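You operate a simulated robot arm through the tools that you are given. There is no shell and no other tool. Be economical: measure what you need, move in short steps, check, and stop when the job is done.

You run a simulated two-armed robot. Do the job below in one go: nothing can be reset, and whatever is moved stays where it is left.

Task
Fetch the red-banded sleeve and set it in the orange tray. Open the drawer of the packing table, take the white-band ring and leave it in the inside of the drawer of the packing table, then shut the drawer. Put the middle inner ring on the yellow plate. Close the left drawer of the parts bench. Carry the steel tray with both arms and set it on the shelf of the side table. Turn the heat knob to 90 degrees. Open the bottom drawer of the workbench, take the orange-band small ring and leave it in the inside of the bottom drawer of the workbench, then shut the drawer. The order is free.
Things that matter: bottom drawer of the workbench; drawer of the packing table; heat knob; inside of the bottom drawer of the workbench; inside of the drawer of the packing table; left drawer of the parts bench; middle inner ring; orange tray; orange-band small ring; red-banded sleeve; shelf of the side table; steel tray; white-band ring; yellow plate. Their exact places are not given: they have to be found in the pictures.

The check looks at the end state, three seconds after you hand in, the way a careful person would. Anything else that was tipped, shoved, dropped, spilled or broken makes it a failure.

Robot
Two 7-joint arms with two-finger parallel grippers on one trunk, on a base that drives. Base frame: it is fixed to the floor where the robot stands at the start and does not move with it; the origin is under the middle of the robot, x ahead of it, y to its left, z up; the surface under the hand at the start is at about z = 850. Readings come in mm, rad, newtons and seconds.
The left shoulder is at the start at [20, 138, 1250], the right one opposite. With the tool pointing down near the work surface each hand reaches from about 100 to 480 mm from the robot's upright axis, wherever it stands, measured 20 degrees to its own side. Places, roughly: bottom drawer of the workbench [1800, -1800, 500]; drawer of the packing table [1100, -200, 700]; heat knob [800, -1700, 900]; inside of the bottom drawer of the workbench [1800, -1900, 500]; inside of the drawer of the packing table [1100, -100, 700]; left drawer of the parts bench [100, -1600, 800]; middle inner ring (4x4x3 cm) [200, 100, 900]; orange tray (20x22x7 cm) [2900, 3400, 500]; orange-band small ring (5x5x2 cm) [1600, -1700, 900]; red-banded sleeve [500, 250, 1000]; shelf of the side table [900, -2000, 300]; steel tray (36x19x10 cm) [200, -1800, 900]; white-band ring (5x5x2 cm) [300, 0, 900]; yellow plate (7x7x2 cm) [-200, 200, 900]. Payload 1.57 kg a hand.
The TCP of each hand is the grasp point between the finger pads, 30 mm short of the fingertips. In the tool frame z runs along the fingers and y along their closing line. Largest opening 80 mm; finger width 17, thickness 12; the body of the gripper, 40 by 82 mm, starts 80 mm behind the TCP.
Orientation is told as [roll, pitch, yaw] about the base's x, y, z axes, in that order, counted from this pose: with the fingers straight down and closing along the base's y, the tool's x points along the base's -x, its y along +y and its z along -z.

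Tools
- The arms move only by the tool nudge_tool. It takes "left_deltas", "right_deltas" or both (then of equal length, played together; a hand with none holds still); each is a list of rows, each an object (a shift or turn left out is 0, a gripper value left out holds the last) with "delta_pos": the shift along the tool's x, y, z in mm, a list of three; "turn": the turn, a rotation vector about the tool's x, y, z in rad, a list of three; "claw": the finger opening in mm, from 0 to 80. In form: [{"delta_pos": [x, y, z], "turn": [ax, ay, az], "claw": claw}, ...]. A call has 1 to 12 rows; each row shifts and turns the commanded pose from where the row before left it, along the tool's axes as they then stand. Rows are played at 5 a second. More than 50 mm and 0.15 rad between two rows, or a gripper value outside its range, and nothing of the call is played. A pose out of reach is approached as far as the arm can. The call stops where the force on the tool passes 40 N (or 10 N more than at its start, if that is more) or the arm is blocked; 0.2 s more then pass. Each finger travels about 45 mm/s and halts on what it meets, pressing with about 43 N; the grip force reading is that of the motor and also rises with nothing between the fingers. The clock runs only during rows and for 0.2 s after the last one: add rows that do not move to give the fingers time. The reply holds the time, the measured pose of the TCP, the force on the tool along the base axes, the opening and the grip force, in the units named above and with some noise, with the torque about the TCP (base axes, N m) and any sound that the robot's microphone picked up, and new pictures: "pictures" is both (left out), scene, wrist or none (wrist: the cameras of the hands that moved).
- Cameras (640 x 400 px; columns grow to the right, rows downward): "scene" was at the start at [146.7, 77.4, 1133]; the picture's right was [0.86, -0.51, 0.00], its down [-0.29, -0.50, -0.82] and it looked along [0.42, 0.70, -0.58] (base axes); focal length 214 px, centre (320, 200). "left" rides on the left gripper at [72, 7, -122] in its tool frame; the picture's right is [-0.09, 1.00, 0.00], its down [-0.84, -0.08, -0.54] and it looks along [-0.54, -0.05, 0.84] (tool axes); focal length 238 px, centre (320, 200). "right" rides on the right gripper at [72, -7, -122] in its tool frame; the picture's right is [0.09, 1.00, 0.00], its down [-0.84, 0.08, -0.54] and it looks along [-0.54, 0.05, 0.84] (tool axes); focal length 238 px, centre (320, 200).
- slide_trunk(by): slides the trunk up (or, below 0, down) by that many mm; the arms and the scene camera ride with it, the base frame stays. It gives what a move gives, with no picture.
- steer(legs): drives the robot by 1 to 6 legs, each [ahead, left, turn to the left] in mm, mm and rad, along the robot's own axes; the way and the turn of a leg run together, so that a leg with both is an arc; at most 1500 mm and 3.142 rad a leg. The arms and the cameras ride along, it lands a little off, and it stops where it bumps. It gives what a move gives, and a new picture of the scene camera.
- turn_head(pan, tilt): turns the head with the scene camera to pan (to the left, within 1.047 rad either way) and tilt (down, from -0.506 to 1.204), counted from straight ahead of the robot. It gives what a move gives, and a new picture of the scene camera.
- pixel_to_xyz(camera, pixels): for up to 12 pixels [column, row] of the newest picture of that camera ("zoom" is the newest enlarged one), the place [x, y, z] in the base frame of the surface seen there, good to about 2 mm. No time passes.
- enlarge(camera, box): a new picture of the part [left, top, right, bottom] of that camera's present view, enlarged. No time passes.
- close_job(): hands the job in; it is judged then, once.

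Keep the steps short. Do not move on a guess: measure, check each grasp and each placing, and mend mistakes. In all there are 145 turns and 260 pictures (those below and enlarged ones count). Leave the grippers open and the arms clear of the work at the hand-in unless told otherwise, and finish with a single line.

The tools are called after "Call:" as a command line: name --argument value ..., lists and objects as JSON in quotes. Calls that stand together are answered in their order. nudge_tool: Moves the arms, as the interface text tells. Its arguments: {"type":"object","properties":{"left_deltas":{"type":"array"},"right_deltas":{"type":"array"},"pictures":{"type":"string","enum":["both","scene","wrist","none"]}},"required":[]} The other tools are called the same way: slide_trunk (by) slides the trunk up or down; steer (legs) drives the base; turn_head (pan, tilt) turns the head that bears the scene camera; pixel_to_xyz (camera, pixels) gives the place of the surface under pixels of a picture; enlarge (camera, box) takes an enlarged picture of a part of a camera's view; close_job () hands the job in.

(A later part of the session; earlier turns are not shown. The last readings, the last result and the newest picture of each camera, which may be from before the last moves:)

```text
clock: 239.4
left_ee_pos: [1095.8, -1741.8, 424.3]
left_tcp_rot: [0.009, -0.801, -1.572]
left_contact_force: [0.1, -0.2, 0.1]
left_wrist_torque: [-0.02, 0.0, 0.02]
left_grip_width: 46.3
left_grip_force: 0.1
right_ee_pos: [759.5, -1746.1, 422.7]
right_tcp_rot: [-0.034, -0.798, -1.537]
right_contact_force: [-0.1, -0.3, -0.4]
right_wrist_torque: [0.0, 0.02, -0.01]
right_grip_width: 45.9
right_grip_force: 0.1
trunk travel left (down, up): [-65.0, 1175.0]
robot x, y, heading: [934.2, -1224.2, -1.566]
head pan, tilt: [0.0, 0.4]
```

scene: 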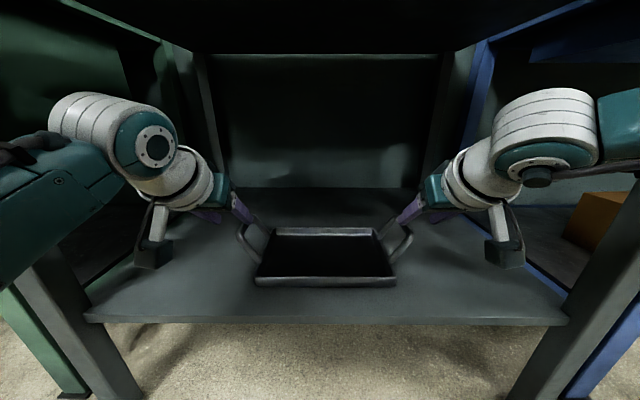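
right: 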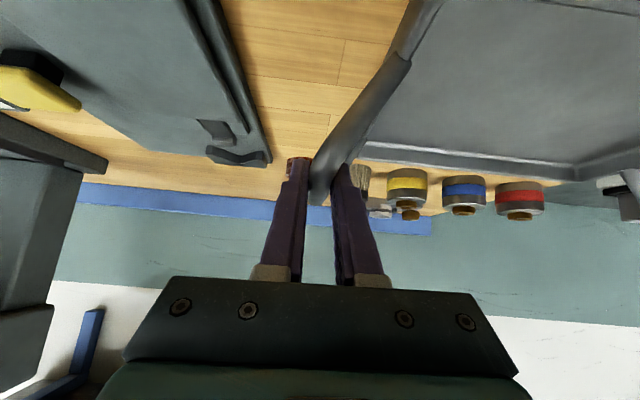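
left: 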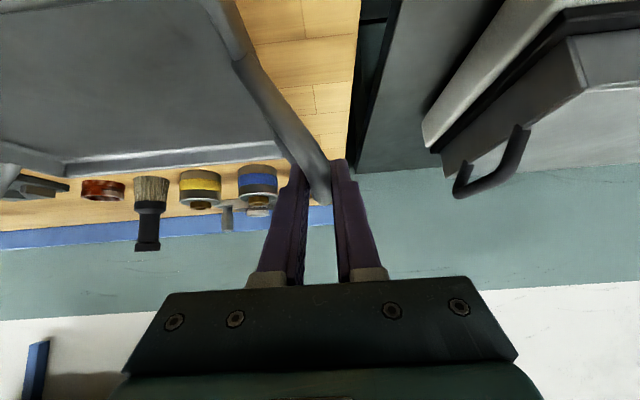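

Tray placed. Drive out 460 and raise the trunk.

Call:
steer --legs '[[-460, 0, 0]]'

Call:
slide_trunk --by 380

Call:
slide_trunk --by 180

Call:
nudge_tool --left_deltas '[{"turn": [0, 0.134, 0]}, {"turn": [0, 0.134, 0]}, {"turn": [0, 0.134, 0]}, {"turn": [0, 0.134, 0]}, {"turn": [0, 0.134, 0]}, {"turn": [0, 0.131, 0]}, {"delta_pos": [40, 0, 0]}, {"delta_pos": [40, 0, 0]}, {"delta_pos": [40, 0, 0]}]' --right_deltas '[{"turn": [0, 0.134, 0]}, {"turn": [0, 0.134, 0]}, {"turn": [0, 0.134, 0]}, {"turn": [0, 0.134, 0]}, {"turn": [0, 0.134, 0]}, {"turn": [0, 0.131, 0]}, {"delta_pos": [40, 0, 0]}, {"delta_pos": [40, 0, 0]}, {"delta_pos": [40, 0, 0]}]' --pictures "scene"

```text
clock: 242.2
left_ee_pos: [1093.0, -1284.3, 424.8]
left_tcp_rot: [0.009, -0.803, -1.571]
left_contact_force: [-0.5, 0.1, 0.3]
left_wrist_torque: [-0.01, 0.01, -0.01]
left_grip_width: 45.9
left_grip_force: 0.2
right_ee_pos: [756.8, -1288.6, 423.2]
right_tcp_rot: [-0.033, -0.8, -1.536]
right_contact_force: [0.9, 1.1, 0.9]
right_wrist_torque: [-0.03, 0.01, 0.0]
right_grip_width: 46.1
right_grip_force: 0.1
trunk travel left (down, up): [-65.0, 1175.0]
robot x, y, heading: [932.3, -766.4, -1.561]
head pan, tilt: [0.0, 0.4]
```

scene: 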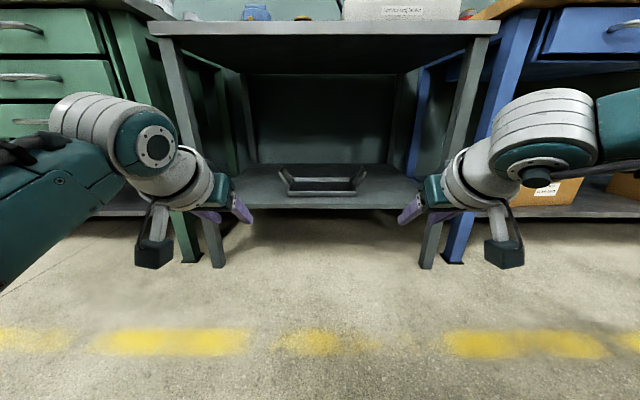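

```text
clock: 245.8
left_ee_pos: [1093.0, -1283.1, 804.2]
left_tcp_rot: [0.01, -0.799, -1.571]
left_contact_force: [0.4, 0.5, -0.3]
left_wrist_torque: [0.0, 0.03, 0.02]
left_grip_width: 46.0
left_grip_force: 0.1
right_ee_pos: [755.8, -1288.5, 802.2]
right_tcp_rot: [-0.034, -0.8, -1.538]
right_contact_force: [0.0, -0.5, -0.5]
right_wrist_torque: [0.0, 0.02, -0.02]
right_grip_width: 45.6
right_grip_force: 0.1
trunk travel left (down, up): [-445.0, 795.0]
robot x, y, heading: [929.8, -766.4, -1.564]
head pan, tilt: [0.0, 0.4]
```

```text
clock: 247.8
left_ee_pos: [1092.8, -1283.5, 984.3]
left_tcp_rot: [0.009, -0.801, -1.57]
left_contact_force: [0.3, -0.2, -0.7]
left_wrist_torque: [0.01, 0.03, -0.01]
left_grip_width: 45.8
left_grip_force: 0.1
right_ee_pos: [757.0, -1288.2, 982.3]
right_tcp_rot: [-0.033, -0.798, -1.538]
right_contact_force: [-0.7, 0.6, -0.8]
right_wrist_torque: [-0.03, -0.01, 0.04]
right_grip_width: 45.8
right_grip_force: 0.0
trunk travel left (down, up): [-625.0, 615.0]
robot x, y, heading: [930.4, -764.7, -1.564]
head pan, tilt: [0.0, 0.4]
```

```text
clock: 249.8
left_ee_pos: [1097.3, -1160.5, 986.6]
left_tcp_rot: [0.007, 0.002, -1.564]
left_contact_force: [-0.1, 0.8, -0.4]
left_wrist_torque: [-0.01, -0.04, -0.03]
left_grip_width: 45.9
left_grip_force: 0.0
left hand out of reach, approached as far as the arm can: row 5, 6, 8
right_ee_pos: [754.1, -1168.7, 956.1]
right_tcp_rot: [-0.027, -0.212, -1.559]
right_contact_force: [-0.3, 0.5, 0.8]
right_wrist_torque: [0.01, -0.02, 0.0]
right_grip_width: 46.0
right_grip_force: 0.1
right hand out of reach, approached as far as the arm can: row 5, 6
trunk travel left (down, up): [-625.0, 615.0]
robot x, y, heading: [929.6, -765.7, -1.565]
head pan, tilt: [0.0, 0.4]
```

scene: 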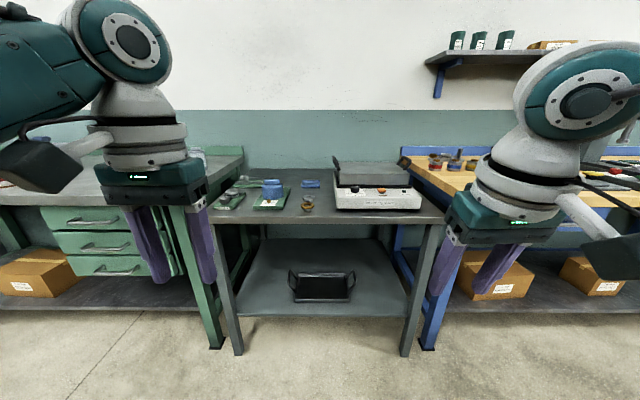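

The tray sits on the shelf. Next the heat knob: drive 350 closer with hands raised and look from near.

Call:
nudge_tool --left_deltas '[{"delta_pos": [0, 0, -40]}, {"delta_pos": [0, 0, -30]}]' --right_deltas '[{"delta_pos": [0, 0, -40], "turn": [0, 0.106, 0]}, {"delta_pos": [0, 0, -40], "turn": [0, 0.106, 0]}]' --pictures "none"

Call:
steer --legs '[[380, 20, 0]]'

Call:
turn_head --pan -0.25 --tilt 0.75

```text
clock: 250.4
left_ee_pos: [1097.4, -1161.9, 1056.3]
left_tcp_rot: [0.007, 0.0, -1.565]
left_contact_force: [0.0, -0.1, 0.2]
left_wrist_torque: [0.01, 0.01, -0.02]
left_grip_width: 46.3
left_grip_force: 0.0
right_ee_pos: [758.1, -1159.5, 1035.3]
right_tcp_rot: [-0.025, 0.001, -1.562]
right_contact_force: [0.5, 0.9, 0.2]
right_wrist_torque: [-0.03, -0.01, 0.01]
right_grip_width: 46.2
right_grip_force: 0.2
trunk travel left (down, up): [-625.0, 615.0]
robot x, y, heading: [932.7, -764.6, -1.565]
head pan, tilt: [0.0, 0.4]
```

```text
clock: 252.8
left_ee_pos: [1118.7, -1543.6, 1055.6]
left_tcp_rot: [0.006, 0.0, -1.568]
left_contact_force: [-1.4, 0.1, -0.8]
left_wrist_torque: [0.01, -0.02, 0.01]
left_grip_width: 46.0
left_grip_force: 0.1
right_ee_pos: [779.0, -1539.8, 1035.9]
right_tcp_rot: [-0.025, -0.002, -1.565]
right_contact_force: [-0.9, 0.7, -0.1]
right_wrist_torque: [0.01, 0.03, 0.02]
right_grip_width: 45.8
right_grip_force: 0.1
trunk travel left (down, up): [-625.0, 615.0]
robot x, y, heading: [952.1, -1147.2, -1.569]
head pan, tilt: [0.0, 0.4]
```

scene: 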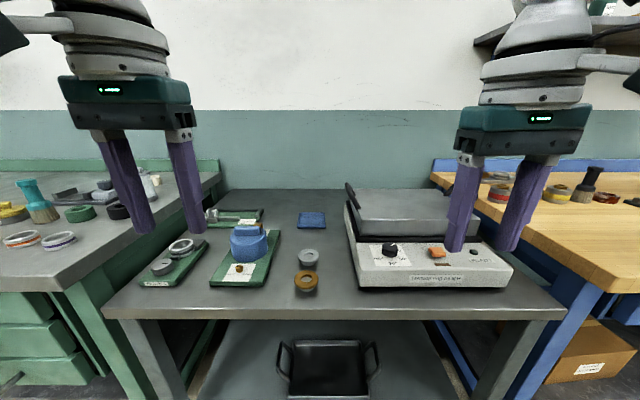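

```text
clock: 253.7
left_ee_pos: [1118.8, -1542.3, 1057.3]
left_tcp_rot: [0.004, 0.0, -1.565]
left_contact_force: [0.5, 0.1, 0.0]
left_wrist_torque: [-0.01, 0.03, 0.0]
left_grip_width: 45.8
left_grip_force: 0.1
right_ee_pos: [779.8, -1538.4, 1034.9]
right_tcp_rot: [-0.024, -0.002, -1.565]
right_contact_force: [-0.2, 0.2, 0.5]
right_wrist_torque: [-0.03, -0.01, 0.05]
right_grip_width: 45.9
right_grip_force: 0.0
trunk travel left (down, up): [-625.0, 615.0]
robot x, y, heading: [955.1, -1146.0, -1.569]
head pan, tilt: [-0.25, 0.75]
```

scene: 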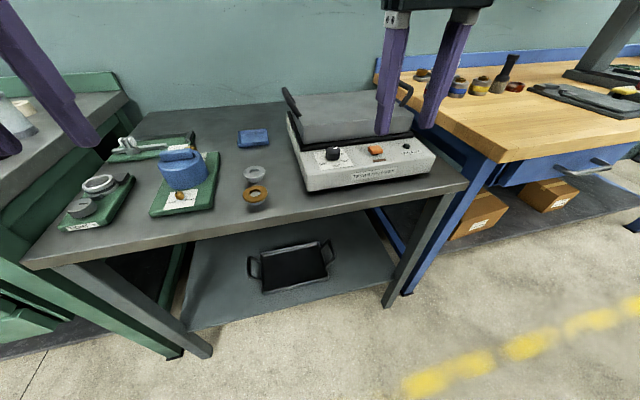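

Enlarge the knob at (333,153) and view with the right wrist camera.

Call:
enlarge --camera "scene" --box '[300, 135, 364, 175]'

Call:
pixel_to_xyz --camera "zoom" --pixels '[[330, 150], [300, 150], [360, 150], [330, 200], [240, 230], [420, 230], [330, 260], [200, 180], [330, 130]]'

Call:
enlarge --camera "right" --box '[0, 0, 640, 400]'

```text
10.00 times, centred on (332, 155) of scene
```

zoom: 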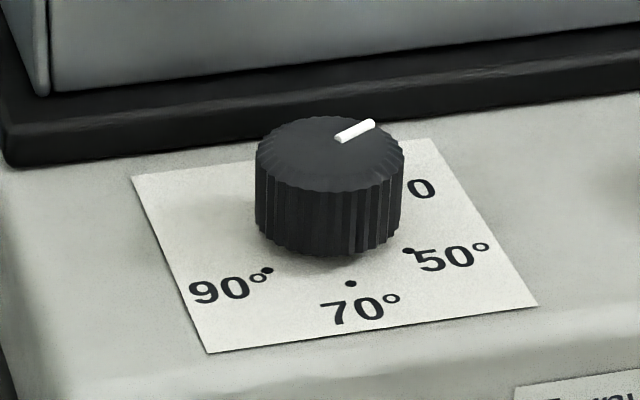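

```text
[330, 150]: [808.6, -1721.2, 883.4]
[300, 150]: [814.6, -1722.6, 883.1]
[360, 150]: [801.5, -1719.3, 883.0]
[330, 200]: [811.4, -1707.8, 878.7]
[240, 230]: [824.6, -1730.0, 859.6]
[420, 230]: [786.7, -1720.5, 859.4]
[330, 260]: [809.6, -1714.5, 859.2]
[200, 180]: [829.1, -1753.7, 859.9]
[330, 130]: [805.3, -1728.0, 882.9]
```

```text
1.00 times, centred on (320, 200) of right (not enlarged: the box is as wide or as high as the picture)
```

zoom: 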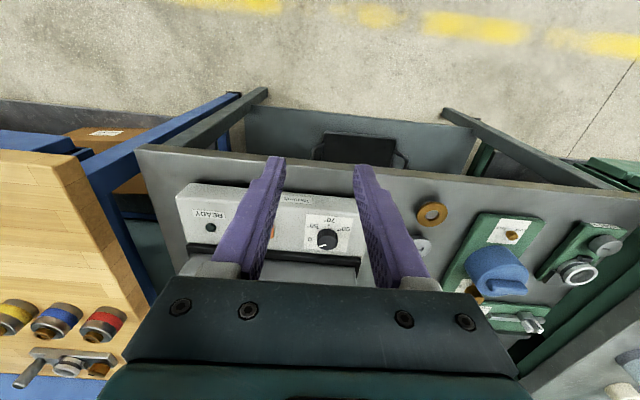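

Knob: vertical axis at (808.5,−1721), Ø≈33, z 859–883. Pointer is at angle ≈208° (the "0"); "90°" dot is at ≈23°, via 50 (157°) and 70 (90°): turn about −185°, clockwise from above. Check the slab's near parts and drive 170 closer.

Call:
pixel_to_xyz --camera "scene" --pixels '[[300, 138], [330, 139], [300, 128], [330, 125], [290, 95], [310, 100], [375, 150], [360, 140]]'

Call:
nudge_tool --left_deltas '[{"delta_pos": [45, 0, 0]}, {"delta_pos": [45, 0, 0]}]' --right_deltas '[{"claw": 46}, {}]' --pictures "none"

Call:
steer --legs '[[170, 0, 0]]'

```text
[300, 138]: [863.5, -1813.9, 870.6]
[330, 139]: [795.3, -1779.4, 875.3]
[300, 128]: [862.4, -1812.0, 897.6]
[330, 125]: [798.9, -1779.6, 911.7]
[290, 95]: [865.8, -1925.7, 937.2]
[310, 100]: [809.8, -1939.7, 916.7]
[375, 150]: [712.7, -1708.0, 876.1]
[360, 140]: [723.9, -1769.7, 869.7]
```

```text
clock: 254.3
left_ee_pos: [1120.6, -1452.1, 1056.0]
left_tcp_rot: [0.007, 0.001, -1.566]
left_contact_force: [0.9, 0.4, -0.1]
left_wrist_torque: [-0.02, -0.01, 0.01]
left_grip_width: 46.2
left_grip_force: 0.0
right_ee_pos: [778.6, -1538.9, 1035.2]
right_tcp_rot: [-0.024, -0.002, -1.564]
right_contact_force: [-0.4, -0.6, -0.1]
right_wrist_torque: [0.01, 0.0, -0.03]
right_grip_width: 46.0
right_grip_force: 0.0
trunk travel left (down, up): [-625.0, 615.0]
robot x, y, heading: [953.5, -1147.9, -1.567]
head pan, tilt: [-0.25, 0.75]
```

```text
clock: 255.7
left_ee_pos: [1120.9, -1619.0, 1056.4]
left_tcp_rot: [0.004, 0.0, -1.567]
left_contact_force: [-0.1, -0.2, -0.1]
left_wrist_torque: [-0.01, 0.04, 0.01]
left_grip_width: 46.0
left_grip_force: 0.1
right_ee_pos: [781.4, -1706.2, 1036.4]
right_tcp_rot: [-0.028, -0.002, -1.564]
right_contact_force: [-0.3, 0.3, -0.2]
right_wrist_torque: [-0.02, 0.0, -0.02]
right_grip_width: 46.0
right_grip_force: 0.1
trunk travel left (down, up): [-625.0, 615.0]
robot x, y, heading: [957.6, -1314.8, -1.567]
head pan, tilt: [-0.25, 0.75]
```

scene: 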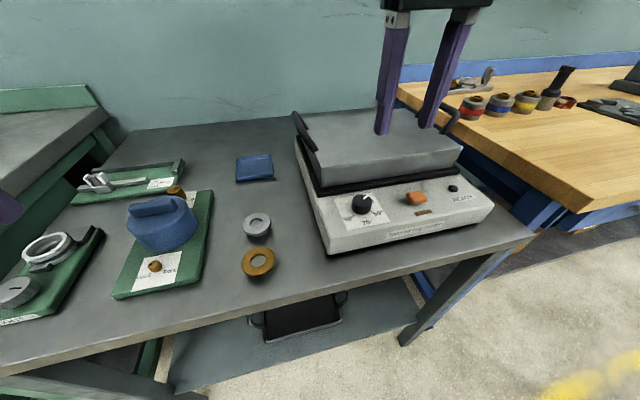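

Closer now; refine the knob's place.

Call:
enlarge --camera "scene" --box '[332, 185, 396, 225]'

Call:
pixel_to_xyz --camera "zoom" --pixels '[[220, 150], [420, 150], [320, 110], [320, 190], [320, 150]]'

```text
10.00 times, centred on (364, 205) of scene
```

zoom: 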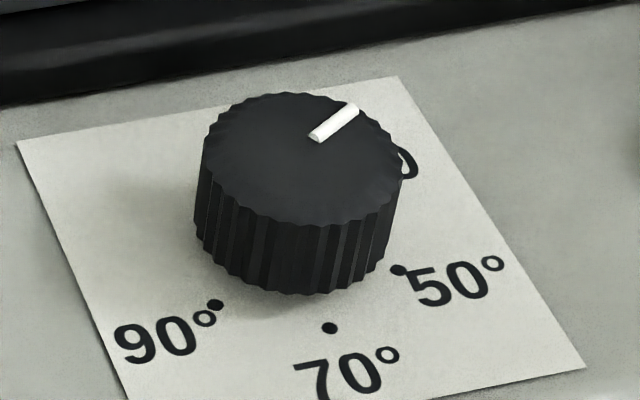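

```text
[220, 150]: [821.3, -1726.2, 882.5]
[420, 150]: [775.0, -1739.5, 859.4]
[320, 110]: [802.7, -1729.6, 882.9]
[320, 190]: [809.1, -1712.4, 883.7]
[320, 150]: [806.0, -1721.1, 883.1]
```

Centre refined to (809,−1720). Move above, turn the hand +0.8, descending to z≈940 first.

Call:
nudge_tool --right_deltas '[{"delta_pos": [-13.8, 27.5, 0]}, {"turn": [0, 0, -0.134], "delta_pos": [0, 0, 16]}, {"turn": [0, 0, -0.134], "delta_pos": [0, 0, 16]}, {"turn": [0, 0, -0.134], "delta_pos": [0, 0, 16]}, {"turn": [0, 0, -0.134], "delta_pos": [0, 0, 16]}, {"turn": [0, 0, -0.133], "delta_pos": [0, 0, 16]}, {"turn": [0, 0, -0.133], "delta_pos": [0, 0, 16]}]' --pictures "both"

```text
clock: 257.3
left_ee_pos: [1122.2, -1618.6, 1055.7]
left_tcp_rot: [0.005, 0.001, -1.568]
left_contact_force: [0.1, 0.0, 0.5]
left_wrist_torque: [-0.01, 0.0, 0.02]
left_grip_width: 45.9
left_grip_force: 0.1
right_ee_pos: [806.5, -1721.6, 955.2]
right_tcp_rot: [-0.021, 0.017, -0.896]
right_contact_force: [-0.4, -0.1, -0.1]
right_wrist_torque: [-0.01, 0.01, -0.01]
right_grip_width: 45.7
right_grip_force: 0.1
right hand out of reach, approached as far as the arm can: row 7
trunk travel left (down, up): [-625.0, 615.0]
robot x, y, heading: [955.3, -1309.2, -1.566]
head pan, tilt: [-0.25, 0.75]
```

scene: 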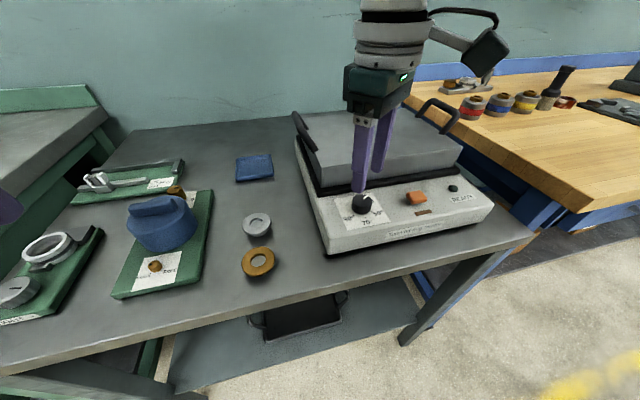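
right: 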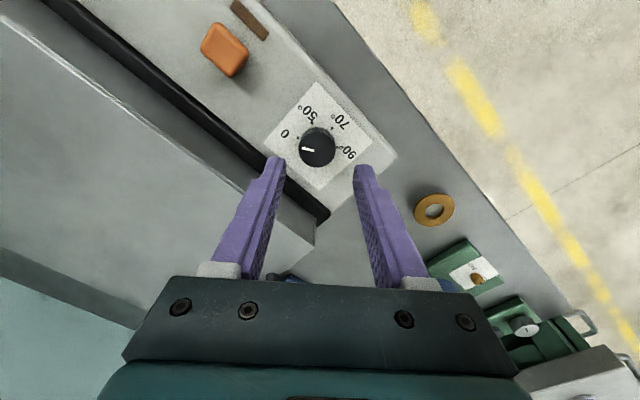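

Yaw reached −0.896 (limit that way), fine. Align 3 mm, descend 62 and grip.

Call:
nudge_tool --right_deltas '[{"delta_pos": [0, 3, 20]}, {"delta_pos": [0, 0, 20]}, {"delta_pos": [0, 0, 15]}, {"delta_pos": [0, 0, 7]}, {"claw": 20}, {"claw": 20}, {"claw": 20}]' --pictures "wrist"

```text
clock: 258.9
left_ee_pos: [1119.0, -1620.3, 1055.4]
left_tcp_rot: [0.002, -0.002, -1.57]
left_contact_force: [0.3, -0.1, 0.3]
left_wrist_torque: [0.01, -0.01, 0.01]
left_grip_width: 46.1
left_grip_force: 0.0
right_ee_pos: [802.4, -1719.2, 900.9]
right_tcp_rot: [-0.027, 0.016, -0.9]
right_contact_force: [-13.4, -11.2, -11.5]
right_wrist_torque: [-0.22, -0.02, -0.09]
right_grip_width: 31.7
right_grip_force: 31.5
right hand out of reach, approached as far as the arm can: row 4
trunk travel left (down, up): [-625.0, 615.0]
robot x, y, heading: [955.6, -1310.3, -1.571]
head pan, tilt: [-0.25, 0.75]
```

right: 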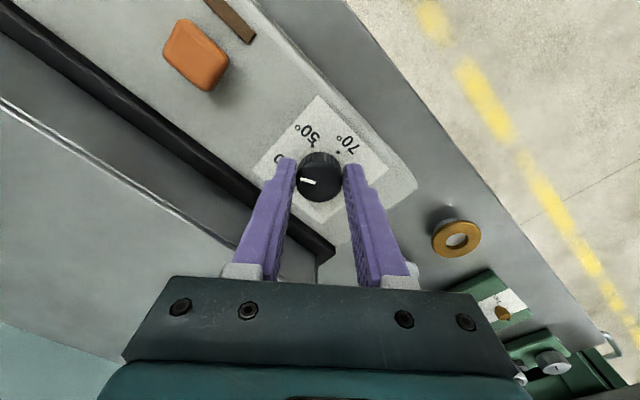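

Gripped (31.7 mm), with a side force; shift 4 mm to relieve and turn −1.5 rad.

Call:
nudge_tool --right_deltas '[{"delta_pos": [0, -4, 0]}, {"turn": [0, 0, 0.15]}, {"turn": [0, 0, 0.15]}, {"turn": [0, 0, 0.15]}, {"turn": [0, 0, 0.15]}, {"turn": [0, 0, 0.15]}, {"turn": [0, 0, 0.15]}, {"turn": [0, 0, 0.15]}, {"turn": [0, 0, 0.15]}, {"turn": [0, 0, 0.15]}, {"turn": [0, 0, 0.15]}]' --pictures "both"

```text
clock: 261.3
left_ee_pos: [1123.2, -1620.5, 1056.8]
left_tcp_rot: [0.009, -0.003, -1.569]
left_contact_force: [0.1, 0.4, 0.8]
left_wrist_torque: [0.0, -0.03, 0.01]
left_grip_width: 46.4
left_grip_force: 0.1
right_ee_pos: [810.5, -1720.6, 901.2]
right_tcp_rot: [-0.007, -0.017, -2.395]
right_contact_force: [8.8, -9.8, 0.1]
right_wrist_torque: [0.27, -1.21, 0.11]
right_grip_width: 31.3
right_grip_force: 39.8
right hand out of reach, approached as far as the arm can: row 1
trunk travel left (down, up): [-625.0, 615.0]
robot x, y, heading: [956.6, -1311.7, -1.567]
head pan, tilt: [-0.25, 0.75]
```

scene: 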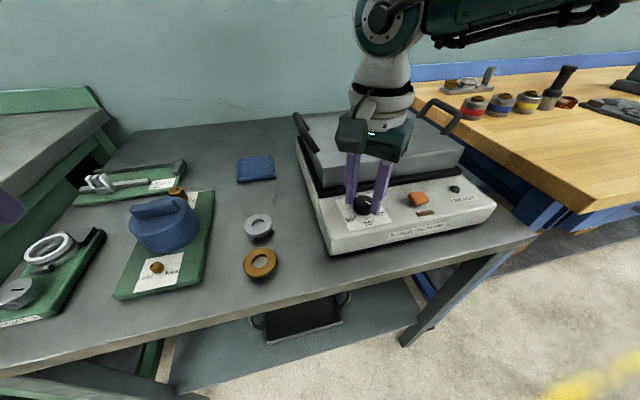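
right: 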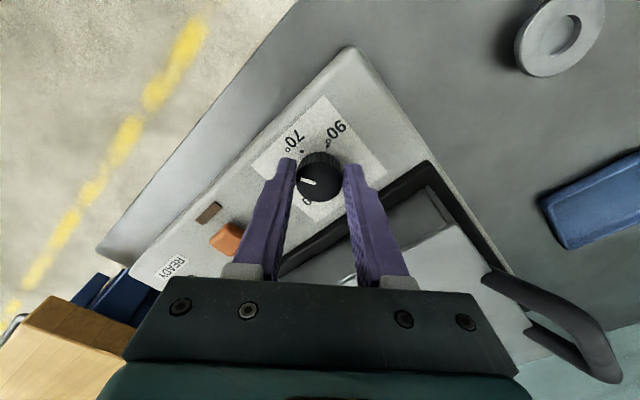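

The knob turned with the hand (≈−86°). Continue −1.5 rad more.

Call:
nudge_tool --right_deltas '[{"turn": [0, 0, 0.15]}, {"turn": [0, 0, 0.15]}, {"turn": [0, 0, 0.15]}, {"turn": [0, 0, 0.15]}, {"turn": [0, 0, 0.15]}, {"turn": [0, 0, 0.15]}]' --pictures "wrist"

```text
clock: 262.9
left_ee_pos: [1122.9, -1621.6, 1056.2]
left_tcp_rot: [0.009, -0.002, -1.567]
left_contact_force: [0.2, 0.8, -0.3]
left_wrist_torque: [0.0, -0.01, -0.03]
left_grip_width: 46.4
left_grip_force: 0.1
right_ee_pos: [811.1, -1723.4, 901.8]
right_tcp_rot: [0.024, -0.01, 2.989]
right_contact_force: [5.5, -18.5, -13.2]
right_wrist_torque: [-0.26, -1.1, 0.12]
right_grip_width: 31.3
right_grip_force: 40.7
trunk travel left (down, up): [-625.0, 615.0]
robot x, y, heading: [951.0, -1312.0, -1.565]
head pan, tilt: [-0.25, 0.75]
stopped in row 6 (right hand): the force on the tool passed its limit at 41 N (the readings are from after the stop); the commanded pose is now the measured one
```

right: 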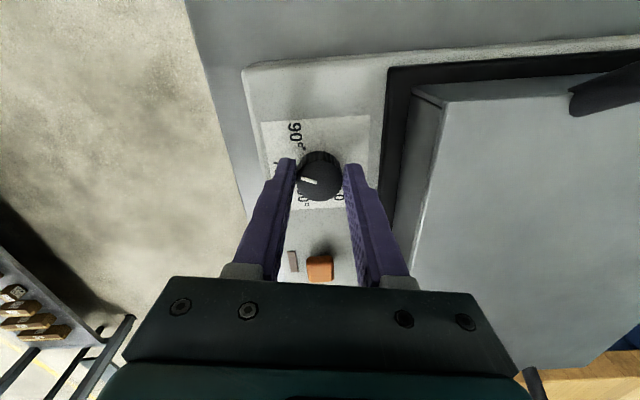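

Pointer is at ≈71° now; needs ≈0.84 rad more. Relieve the side force (4 mm) and continue.

Call:
nudge_tool --right_deltas '[{"delta_pos": [0, 4, 0]}, {"turn": [0, 0, 0.14]}, {"turn": [0, 0, 0.14]}, {"turn": [0, 0, 0.14]}, {"turn": [0, 0, 0.14]}, {"turn": [0, 0, 0.14]}, {"turn": [0, 0, 0.14]}]' --pictures "wrist"

```text
clock: 264.5
left_ee_pos: [1122.2, -1622.4, 1056.4]
left_tcp_rot: [0.005, -0.004, -1.567]
left_contact_force: [0.8, 0.9, -0.6]
left_wrist_torque: [-0.01, 0.0, -0.06]
left_grip_width: 45.9
left_grip_force: 0.1
right_ee_pos: [808.2, -1728.0, 901.4]
right_tcp_rot: [0.024, 0.006, 2.145]
right_contact_force: [5.9, -21.4, -3.6]
right_wrist_torque: [0.21, -0.08, 0.07]
right_grip_width: 31.4
right_grip_force: 39.6
trunk travel left (down, up): [-625.0, 615.0]
robot x, y, heading: [957.8, -1312.1, -1.567]
head pan, tilt: [-0.25, 0.75]
```

right: 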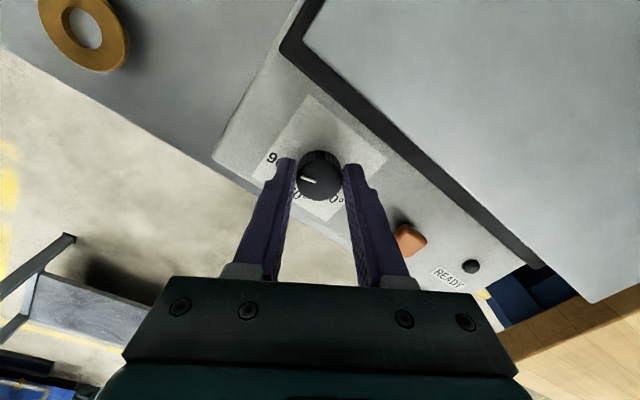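

Turn complete as computed. Release, rise 90 and check.

Call:
nudge_tool --right_deltas '[{"claw": 46}, {"claw": 46}, {"delta_pos": [0, 0, -30]}, {"delta_pos": [0, 0, -40]}, {"delta_pos": [0, 0, -30]}]' --pictures "none"

Call:
enlarge --camera "scene" --box '[332, 185, 396, 225]'

Call:
enlarge --camera "right" --box '[240, 80, 400, 180]'

```text
clock: 265.7
left_ee_pos: [1120.4, -1618.5, 1055.1]
left_tcp_rot: [0.005, 0.0, -1.566]
left_contact_force: [0.8, 0.2, -0.3]
left_wrist_torque: [0.0, 0.03, 0.01]
left_grip_width: 46.2
left_grip_force: 0.0
right_ee_pos: [810.1, -1722.8, 997.8]
right_tcp_rot: [0.023, -0.002, 2.147]
right_contact_force: [-0.9, -0.7, -0.3]
right_wrist_torque: [0.02, 0.06, 0.0]
right_grip_width: 46.2
right_grip_force: 0.2
trunk travel left (down, up): [-625.0, 615.0]
robot x, y, heading: [958.3, -1315.5, -1.564]
head pan, tilt: [-0.25, 0.75]
```

```text
10.00 times, centred on (364, 205) of scene
```

zoom: 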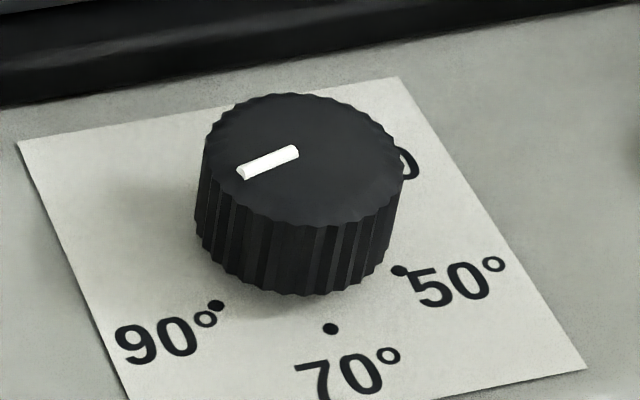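

```text
4.00 times, centred on (320, 130) of right
```

zoom: 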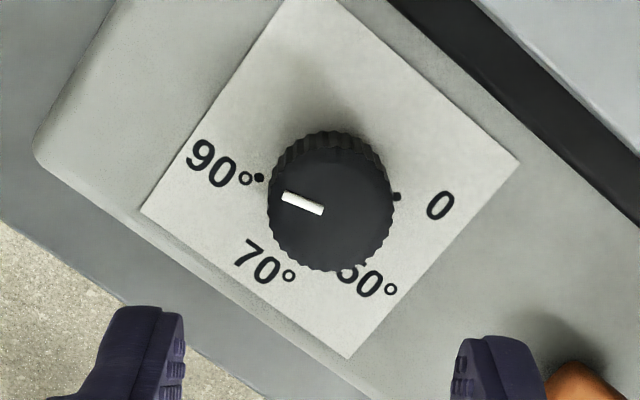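

Pointer is near 90°. Measure its angle precisely with points on pointer ends, and dots.

Call:
pixel_to_xyz --camera "zoom" --pixels '[[286, 198], [320, 209], [259, 177], [397, 197], [272, 205], [391, 205], [325, 270], [330, 165], [362, 265], [294, 275]]'

```text
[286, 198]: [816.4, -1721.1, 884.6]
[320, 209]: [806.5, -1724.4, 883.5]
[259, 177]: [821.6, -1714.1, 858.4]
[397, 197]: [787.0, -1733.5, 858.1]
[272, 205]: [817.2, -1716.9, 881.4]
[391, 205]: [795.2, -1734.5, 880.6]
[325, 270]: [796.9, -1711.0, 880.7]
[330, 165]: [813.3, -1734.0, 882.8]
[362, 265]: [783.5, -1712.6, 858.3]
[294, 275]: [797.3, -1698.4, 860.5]
```

The 0–90 dot line gives the 90° mark at ≈30°, knob axis (806.3,−1724); the pointer is at ≈20°, slightly past. Regrip on the true axis and turn back ≈0.15 rad.

Call:
nudge_tool --right_deltas '[{"delta_pos": [-0.7, 3.8, 30]}, {"delta_pos": [0, 0, 35]}, {"delta_pos": [0, 0, 33]}, {"claw": 20}, {"claw": 20}, {"claw": 20}, {"turn": [0, 0, -0.08]}, {"turn": [0, 0, -0.075]}, {"claw": 46}, {"claw": 46}, {"delta_pos": [0, 0, -40]}, {"delta_pos": [0, 0, -50]}]' --pictures "none"

Call:
enlarge --camera "right" --box '[256, 70, 384, 150]'

Call:
enlarge --camera "scene" --box '[332, 185, 396, 225]'

```text
clock: 268.3
left_ee_pos: [1120.8, -1620.0, 1056.0]
left_tcp_rot: [0.006, 0.001, -1.566]
left_contact_force: [0.1, 0.0, 0.6]
left_wrist_torque: [0.02, -0.01, 0.01]
left_grip_width: 46.0
left_grip_force: 0.0
right_ee_pos: [804.4, -1724.9, 994.7]
right_tcp_rot: [0.021, -0.006, 2.304]
right_contact_force: [0.4, -0.1, 0.8]
right_wrist_torque: [-0.01, 0.0, 0.01]
right_grip_width: 46.3
right_grip_force: 0.0
trunk travel left (down, up): [-625.0, 615.0]
robot x, y, heading: [954.9, -1314.3, -1.565]
head pan, tilt: [-0.25, 0.75]
```

```text
5.00 times, centred on (320, 110) of right
```

zoom: 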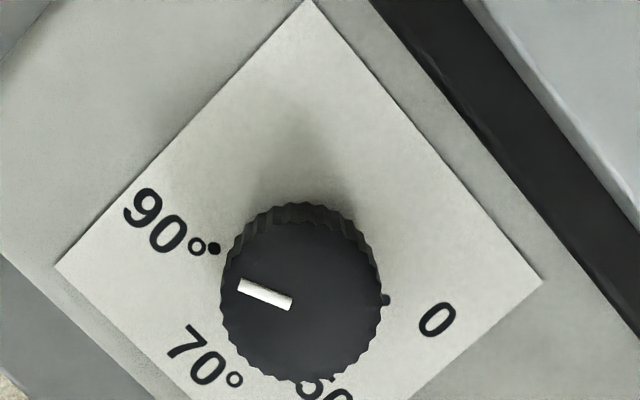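

```text
10.00 times, centred on (364, 205) of scene
```

zoom: 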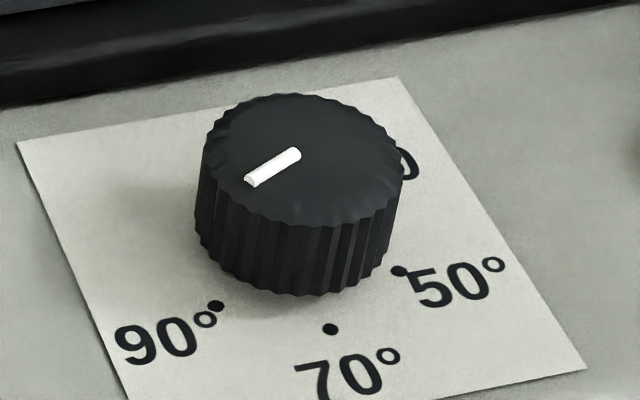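

Pointer is now parallel with the 0–90 line. Verify by fitting the dots in this picture.

Call:
pixel_to_xyz --camera "zoom" --pixels '[[217, 304], [330, 328], [398, 270], [248, 181], [297, 153], [207, 160], [400, 160], [300, 97], [300, 222]]'

Call:
enlarge --camera "right" --box '[256, 80, 384, 160]'

Call:
pixel_to_xyz --camera "zoom" --pixels '[[213, 199], [385, 249], [243, 237], [289, 252]]'

```text
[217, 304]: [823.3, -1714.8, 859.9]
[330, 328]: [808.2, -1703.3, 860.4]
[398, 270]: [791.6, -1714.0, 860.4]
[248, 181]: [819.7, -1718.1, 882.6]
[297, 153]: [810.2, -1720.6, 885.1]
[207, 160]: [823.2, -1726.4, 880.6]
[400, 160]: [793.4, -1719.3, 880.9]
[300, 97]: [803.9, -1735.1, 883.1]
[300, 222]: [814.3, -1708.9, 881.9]
```

```text
5.00 times, centred on (320, 120) of right
```

zoom: 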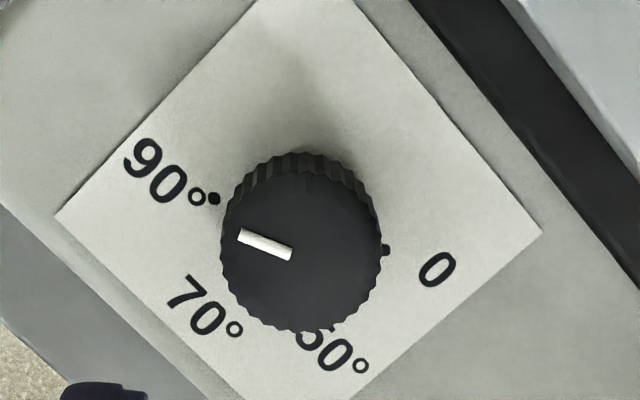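

```text
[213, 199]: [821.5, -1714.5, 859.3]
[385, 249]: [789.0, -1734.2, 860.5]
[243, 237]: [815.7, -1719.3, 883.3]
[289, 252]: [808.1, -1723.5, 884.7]
```

Marks are evenly spaced (0:210°, 50:150°, 70:90°, 90:30°) and the pointer agrees within ~2–3°. Now go to the workbench: back off and drive left.

Call:
steer --legs '[[-400, 0, 0], [0, 560, 0]]'

Call:
turn_head --pan 0.1 --tilt 0.6

```text
clock: 273.5
left_ee_pos: [1666.7, -1227.2, 1055.3]
left_tcp_rot: [0.007, 0.0, -1.585]
left_contact_force: [0.0, -0.2, -0.2]
left_wrist_torque: [0.03, 0.0, 0.0]
left_grip_width: 45.9
left_grip_force: 0.0
right_ee_pos: [1348.5, -1328.0, 993.4]
right_tcp_rot: [0.021, -0.005, 2.287]
right_contact_force: [0.3, 0.4, -0.5]
right_wrist_torque: [-0.03, 0.02, 0.0]
right_grip_width: 46.2
right_grip_force: 0.1
trunk travel left (down, up): [-625.0, 615.0]
robot x, y, heading: [1509.0, -916.7, -1.578]
head pan, tilt: [-0.25, 0.75]
```

scene: 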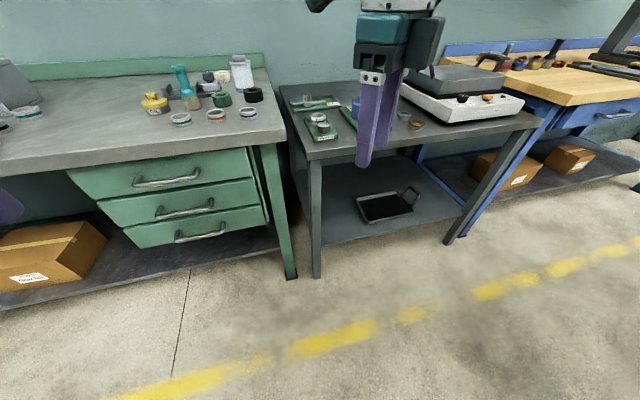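

```text
clock: 274.4
left_ee_pos: [1668.1, -1226.7, 1057.3]
left_tcp_rot: [0.005, 0.0, -1.583]
left_contact_force: [-0.1, -0.3, -0.3]
left_wrist_torque: [0.02, 0.02, 0.0]
left_grip_width: 45.8
left_grip_force: 0.0
right_ee_pos: [1348.2, -1328.1, 993.8]
right_tcp_rot: [0.022, -0.005, 2.286]
right_contact_force: [0.2, -0.2, 0.8]
right_wrist_torque: [-0.05, 0.02, 0.0]
right_grip_width: 45.9
right_grip_force: 0.1
trunk travel left (down, up): [-625.0, 615.0]
robot x, y, heading: [1506.2, -918.5, -1.58]
head pan, tilt: [0.099, 0.6]
```

scene: 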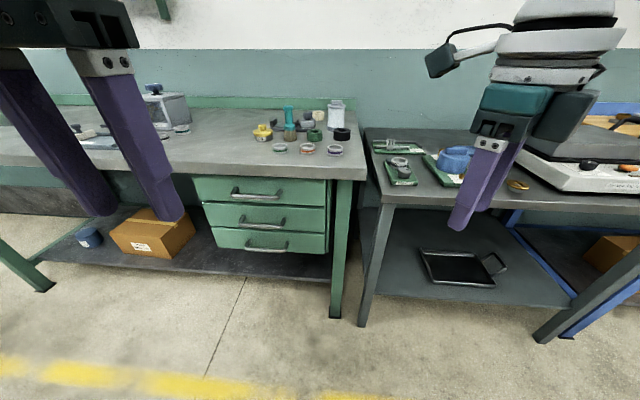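

Enlarge the rings and measure rings and the bottom drawer's handle.

Call:
enlarge --camera "scene" --box '[250, 90, 378, 170]'

Call:
pixel_to_xyz --camera "scene" --pixels '[[266, 249], [248, 244], [285, 247], [222, 238], [320, 245], [266, 235], [262, 221], [255, 195], [280, 150], [307, 150], [335, 151], [300, 175]]'

```text
5.00 times, centred on (314, 130) of scene
```

zoom: 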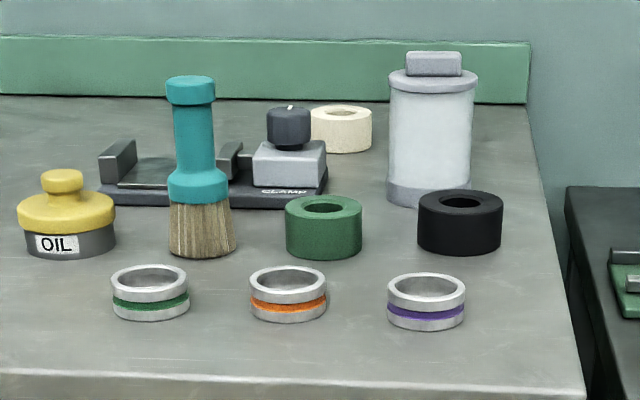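

```text
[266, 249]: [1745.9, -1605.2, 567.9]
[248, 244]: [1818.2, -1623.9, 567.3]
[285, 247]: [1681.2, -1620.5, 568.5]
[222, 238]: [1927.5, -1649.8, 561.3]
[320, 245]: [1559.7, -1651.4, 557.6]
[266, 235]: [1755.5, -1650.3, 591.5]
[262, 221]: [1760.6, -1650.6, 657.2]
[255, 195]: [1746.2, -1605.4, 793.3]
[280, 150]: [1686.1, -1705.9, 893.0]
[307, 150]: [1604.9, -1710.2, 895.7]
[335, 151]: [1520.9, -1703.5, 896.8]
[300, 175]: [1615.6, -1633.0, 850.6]
```

The orange-band ring is the middle one at (1605,−1710). The bottom drawer's bar: x 1675–1822, y≈−1605, z≈567. I'll grip it from the front with the left hand tilted and rolled. Align and lower the trunk.

Call:
steer --legs '[[0, 80, 0.009]]'

Call:
slide_trunk --by -360

Call:
nudge_tool --left_deltas '[{"delta_pos": [-45, 0, 0], "claw": 30}, {"delta_pos": [-45, 0, 0]}, {"delta_pos": [-45, 0, 0]}, {"turn": [0, -0.134, 0]}, {"turn": [0, -0.134, 0]}, {"turn": [0, -0.134, 0]}, {"turn": [0, -0.134, 0]}, {"turn": [0, -0.134, 0]}, {"turn": [0, -0.134, 0]}]' --pictures "none"

Call:
nudge_tool --left_deltas '[{"turn": [0, 0, -0.143]}, {"turn": [0, 0, -0.143]}, {"turn": [0, 0, -0.143]}, {"turn": [0, 0, -0.143]}, {"turn": [0, 0, -0.143]}, {"turn": [0, 0, -0.143]}, {"turn": [0, 0, -0.143]}, {"turn": [0, 0, -0.143]}, {"turn": [0, 0, -0.143]}, {"turn": [0, 0, -0.143]}, {"turn": [0, 0, -0.14]}]' --pictures "both"

```text
clock: 275.4
left_ee_pos: [1749.0, -1225.9, 1056.2]
left_tcp_rot: [0.008, -0.002, -1.572]
left_contact_force: [0.2, -0.6, -0.6]
left_wrist_torque: [-0.02, 0.01, 0.03]
left_grip_width: 45.9
left_grip_force: 0.1
right_ee_pos: [1430.0, -1329.2, 994.1]
right_tcp_rot: [0.021, -0.003, 2.297]
right_contact_force: [-0.9, 0.7, 0.1]
right_wrist_torque: [0.0, 0.0, 0.01]
right_grip_width: 46.0
right_grip_force: 0.1
trunk travel left (down, up): [-625.0, 615.0]
robot x, y, heading: [1582.4, -919.9, -1.574]
head pan, tilt: [0.099, 0.6]
```

scene: 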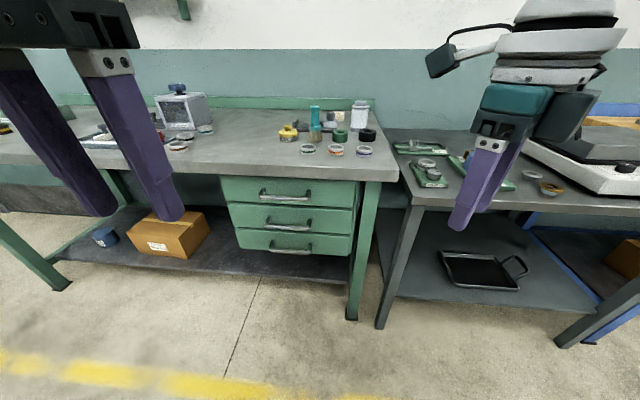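

```text
clock: 278.9
left_ee_pos: [1748.7, -1225.3, 695.0]
left_tcp_rot: [0.005, 0.0, -1.573]
left_contact_force: [-0.3, -0.4, -0.7]
left_wrist_torque: [0.03, 0.0, -0.01]
left_grip_width: 46.0
left_grip_force: 0.0
right_ee_pos: [1429.8, -1329.5, 635.0]
right_tcp_rot: [0.024, -0.006, 2.298]
right_contact_force: [0.1, 0.3, -0.9]
right_wrist_torque: [0.0, -0.02, 0.0]
right_grip_width: 46.0
right_grip_force: 0.0
trunk travel left (down, up): [-265.0, 975.0]
robot x, y, heading: [1584.7, -920.7, -1.573]
head pan, tilt: [0.099, 0.6]
```

```text
clock: 280.9
left_ee_pos: [1749.2, -1360.2, 695.3]
left_tcp_rot: [0.009, -0.806, -1.58]
left_contact_force: [0.2, 0.1, 0.5]
left_wrist_torque: [-0.01, -0.01, 0.0]
left_grip_width: 30.0
left_grip_force: 0.0
right_ee_pos: [1430.7, -1328.0, 634.1]
right_tcp_rot: [0.021, -0.006, 2.297]
right_contact_force: [0.4, 0.6, -0.4]
right_wrist_torque: [-0.02, 0.02, -0.02]
right_grip_width: 46.2
right_grip_force: 0.1
trunk travel left (down, up): [-265.0, 975.0]
robot x, y, heading: [1585.4, -920.9, -1.575]
head pan, tilt: [0.099, 0.6]
```

```text
clock: 283.3
left_ee_pos: [1749.1, -1360.8, 695.3]
left_tcp_rot: [-0.805, -0.005, -0.001]
left_contact_force: [0.4, 0.2, 0.0]
left_wrist_torque: [-0.03, 0.0, 0.03]
left_grip_width: 30.1
left_grip_force: 0.3
right_ee_pos: [1431.6, -1330.9, 633.7]
right_tcp_rot: [0.025, -0.005, 2.296]
right_contact_force: [-0.7, -0.1, -0.6]
right_wrist_torque: [0.04, 0.01, 0.01]
right_grip_width: 46.0
right_grip_force: 0.0
trunk travel left (down, up): [-265.0, 975.0]
robot x, y, heading: [1583.3, -920.3, -1.565]
head pan, tilt: [0.099, 0.6]
```

scene: 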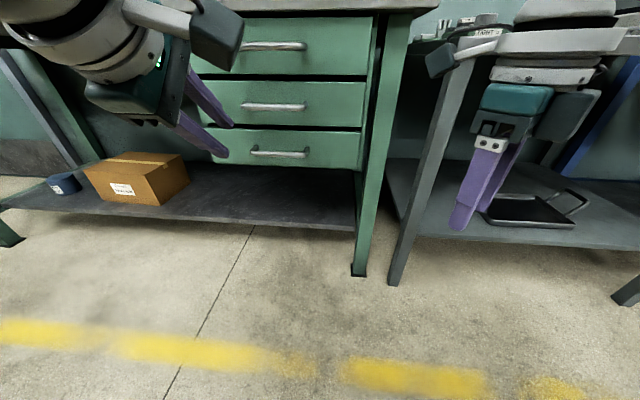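
left: 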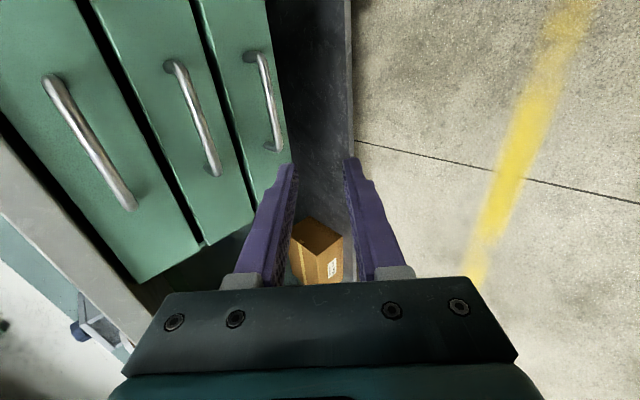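

Pose is right: closing plane is vertical, fingers pointing at the drawers. Refine the bottom bar's position.

Call:
pixel_to_xyz --camera "scene" --pixels '[[265, 153], [280, 154], [295, 154], [280, 151], [280, 157], [270, 107], [280, 140], [280, 165], [300, 128]]'

Call:
pixel_to_xyz --camera "left" --pixels '[[266, 85], [270, 110], [274, 135]]'

```text
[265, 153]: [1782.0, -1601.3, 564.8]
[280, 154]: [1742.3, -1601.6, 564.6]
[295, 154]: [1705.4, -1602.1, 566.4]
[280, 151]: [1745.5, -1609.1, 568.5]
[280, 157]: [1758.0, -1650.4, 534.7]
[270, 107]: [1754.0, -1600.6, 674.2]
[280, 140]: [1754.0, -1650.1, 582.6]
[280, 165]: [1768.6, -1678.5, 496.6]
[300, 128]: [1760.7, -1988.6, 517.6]
```

```text
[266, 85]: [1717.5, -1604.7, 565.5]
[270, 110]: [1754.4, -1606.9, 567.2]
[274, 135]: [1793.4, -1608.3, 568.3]
```

Bar centre ≈ (1748, −1607.5, 563). Driving 110 ahead puts the hand's axis exactly on it.

Call:
steer --legs '[[110, 0, 0]]'

Call:
nudge_tool --left_deltas '[{"delta_pos": [0, 0, 40]}, {"delta_pos": [0, 0, 40]}, {"delta_pos": [0, 0, 40]}]' --pictures "both"

```text
clock: 284.5
left_ee_pos: [1748.1, -1467.5, 695.7]
left_tcp_rot: [-0.803, -0.006, -0.003]
left_contact_force: [0.6, 0.1, 0.2]
left_wrist_torque: [0.03, -0.02, 0.02]
left_grip_width: 30.2
left_grip_force: 0.1
right_ee_pos: [1430.9, -1437.9, 634.4]
right_tcp_rot: [0.022, -0.004, 2.298]
right_contact_force: [-0.2, 0.2, -0.1]
right_wrist_torque: [0.03, 0.0, 0.05]
right_grip_width: 45.9
right_grip_force: 0.0
trunk travel left (down, up): [-265.0, 975.0]
robot x, y, heading: [1581.8, -1023.1, -1.573]
head pan, tilt: [0.099, 0.6]
```

scene: 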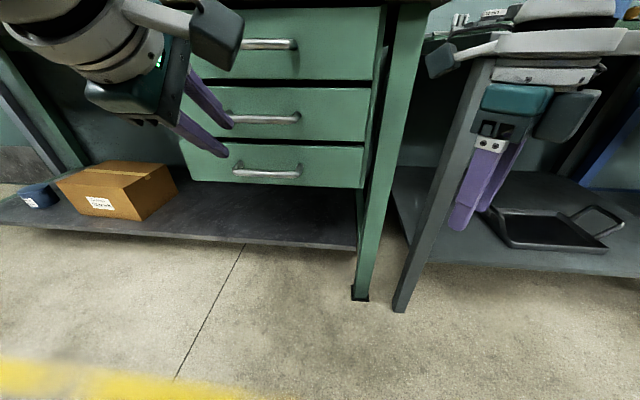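

```text
clock: 285.3
left_ee_pos: [1746.6, -1557.4, 612.2]
left_tcp_rot: [-0.804, -0.007, -0.002]
left_contact_force: [0.7, -0.6, 0.0]
left_wrist_torque: [-0.01, 0.03, -0.02]
left_grip_width: 29.8
left_grip_force: 0.1
right_ee_pos: [1431.5, -1437.0, 633.7]
right_tcp_rot: [0.023, -0.004, 2.296]
right_contact_force: [-0.1, -0.4, -0.4]
right_wrist_torque: [0.01, 0.0, 0.0]
right_grip_width: 46.0
right_grip_force: 0.1
trunk travel left (down, up): [-265.0, 975.0]
robot x, y, heading: [1584.4, -1026.0, -1.575]
head pan, tilt: [0.099, 0.6]
```

scene: 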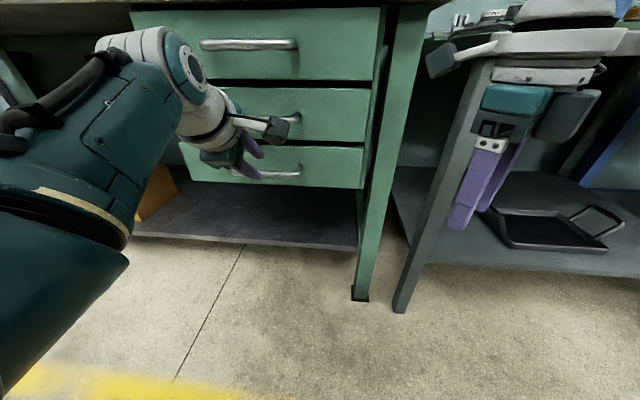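
left: 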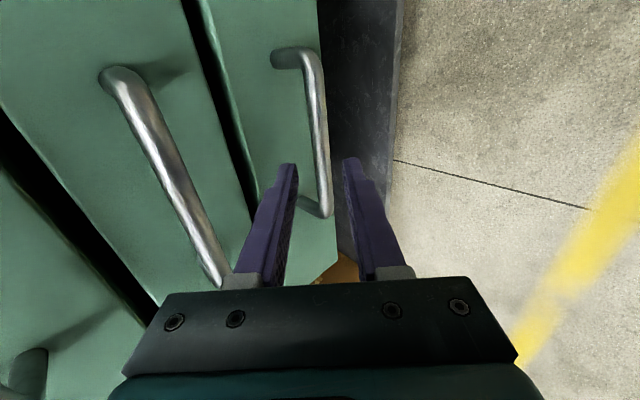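

Bar between fingers; advance 55 and close.

Call:
nudge_tool --left_deltas '[{"delta_pos": [0, 0, 20]}, {"delta_pos": [0, 0, 20]}, {"delta_pos": [0, 0, 15]}, {"claw": 5}, {"claw": 5}, {"claw": 5}, {"claw": 5}]' --pictures "wrist"

```text
clock: 286.9
left_ee_pos: [1747.8, -1595.7, 575.1]
left_tcp_rot: [-0.806, -0.007, -0.006]
left_contact_force: [-0.6, 0.5, 8.6]
left_wrist_torque: [-0.15, -0.07, 0.14]
left_grip_width: 14.7
left_grip_force: 31.4
right_ee_pos: [1430.7, -1437.4, 634.1]
right_tcp_rot: [0.022, -0.004, 2.297]
right_contact_force: [-0.1, 0.0, 0.1]
right_wrist_torque: [0.0, 0.02, -0.05]
right_grip_width: 46.1
right_grip_force: 0.0
trunk travel left (down, up): [-265.0, 975.0]
robot x, y, heading: [1582.6, -1026.3, -1.573]
head pan, tilt: [0.099, 0.6]
```

left: 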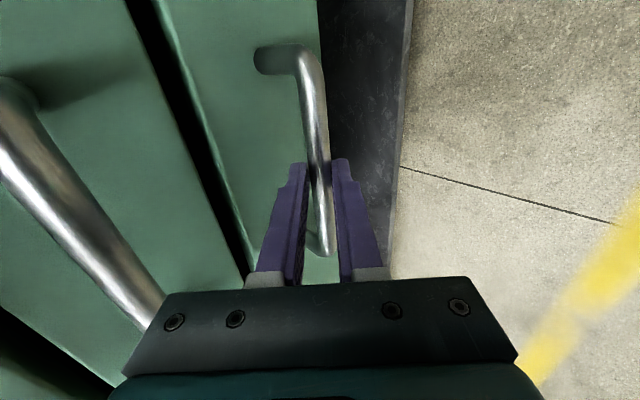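

Gripped (14.7 mm). Pull by driving back 220.

Call:
steer --legs '[[-110, 0, 0], [-110, 0, 0]]'

```text
clock: 288.9
left_ee_pos: [1748.3, -1377.8, 574.5]
left_tcp_rot: [-0.807, -0.007, -0.002]
left_contact_force: [-1.4, -1.9, 15.0]
left_wrist_torque: [-0.2, 0.22, -0.21]
left_grip_width: 14.6
left_grip_force: 30.5
right_ee_pos: [1431.1, -1221.1, 634.5]
right_tcp_rot: [0.022, -0.003, 2.296]
right_contact_force: [-0.2, -0.5, 0.5]
right_wrist_torque: [0.0, 0.01, -0.05]
right_grip_width: 46.0
right_grip_force: 0.0
trunk travel left (down, up): [-265.0, 975.0]
robot x, y, heading: [1580.2, -807.6, -1.571]
head pan, tilt: [0.099, 0.6]
```

scene: 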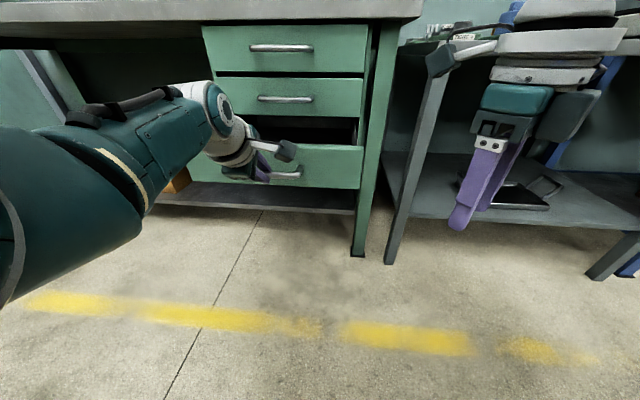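

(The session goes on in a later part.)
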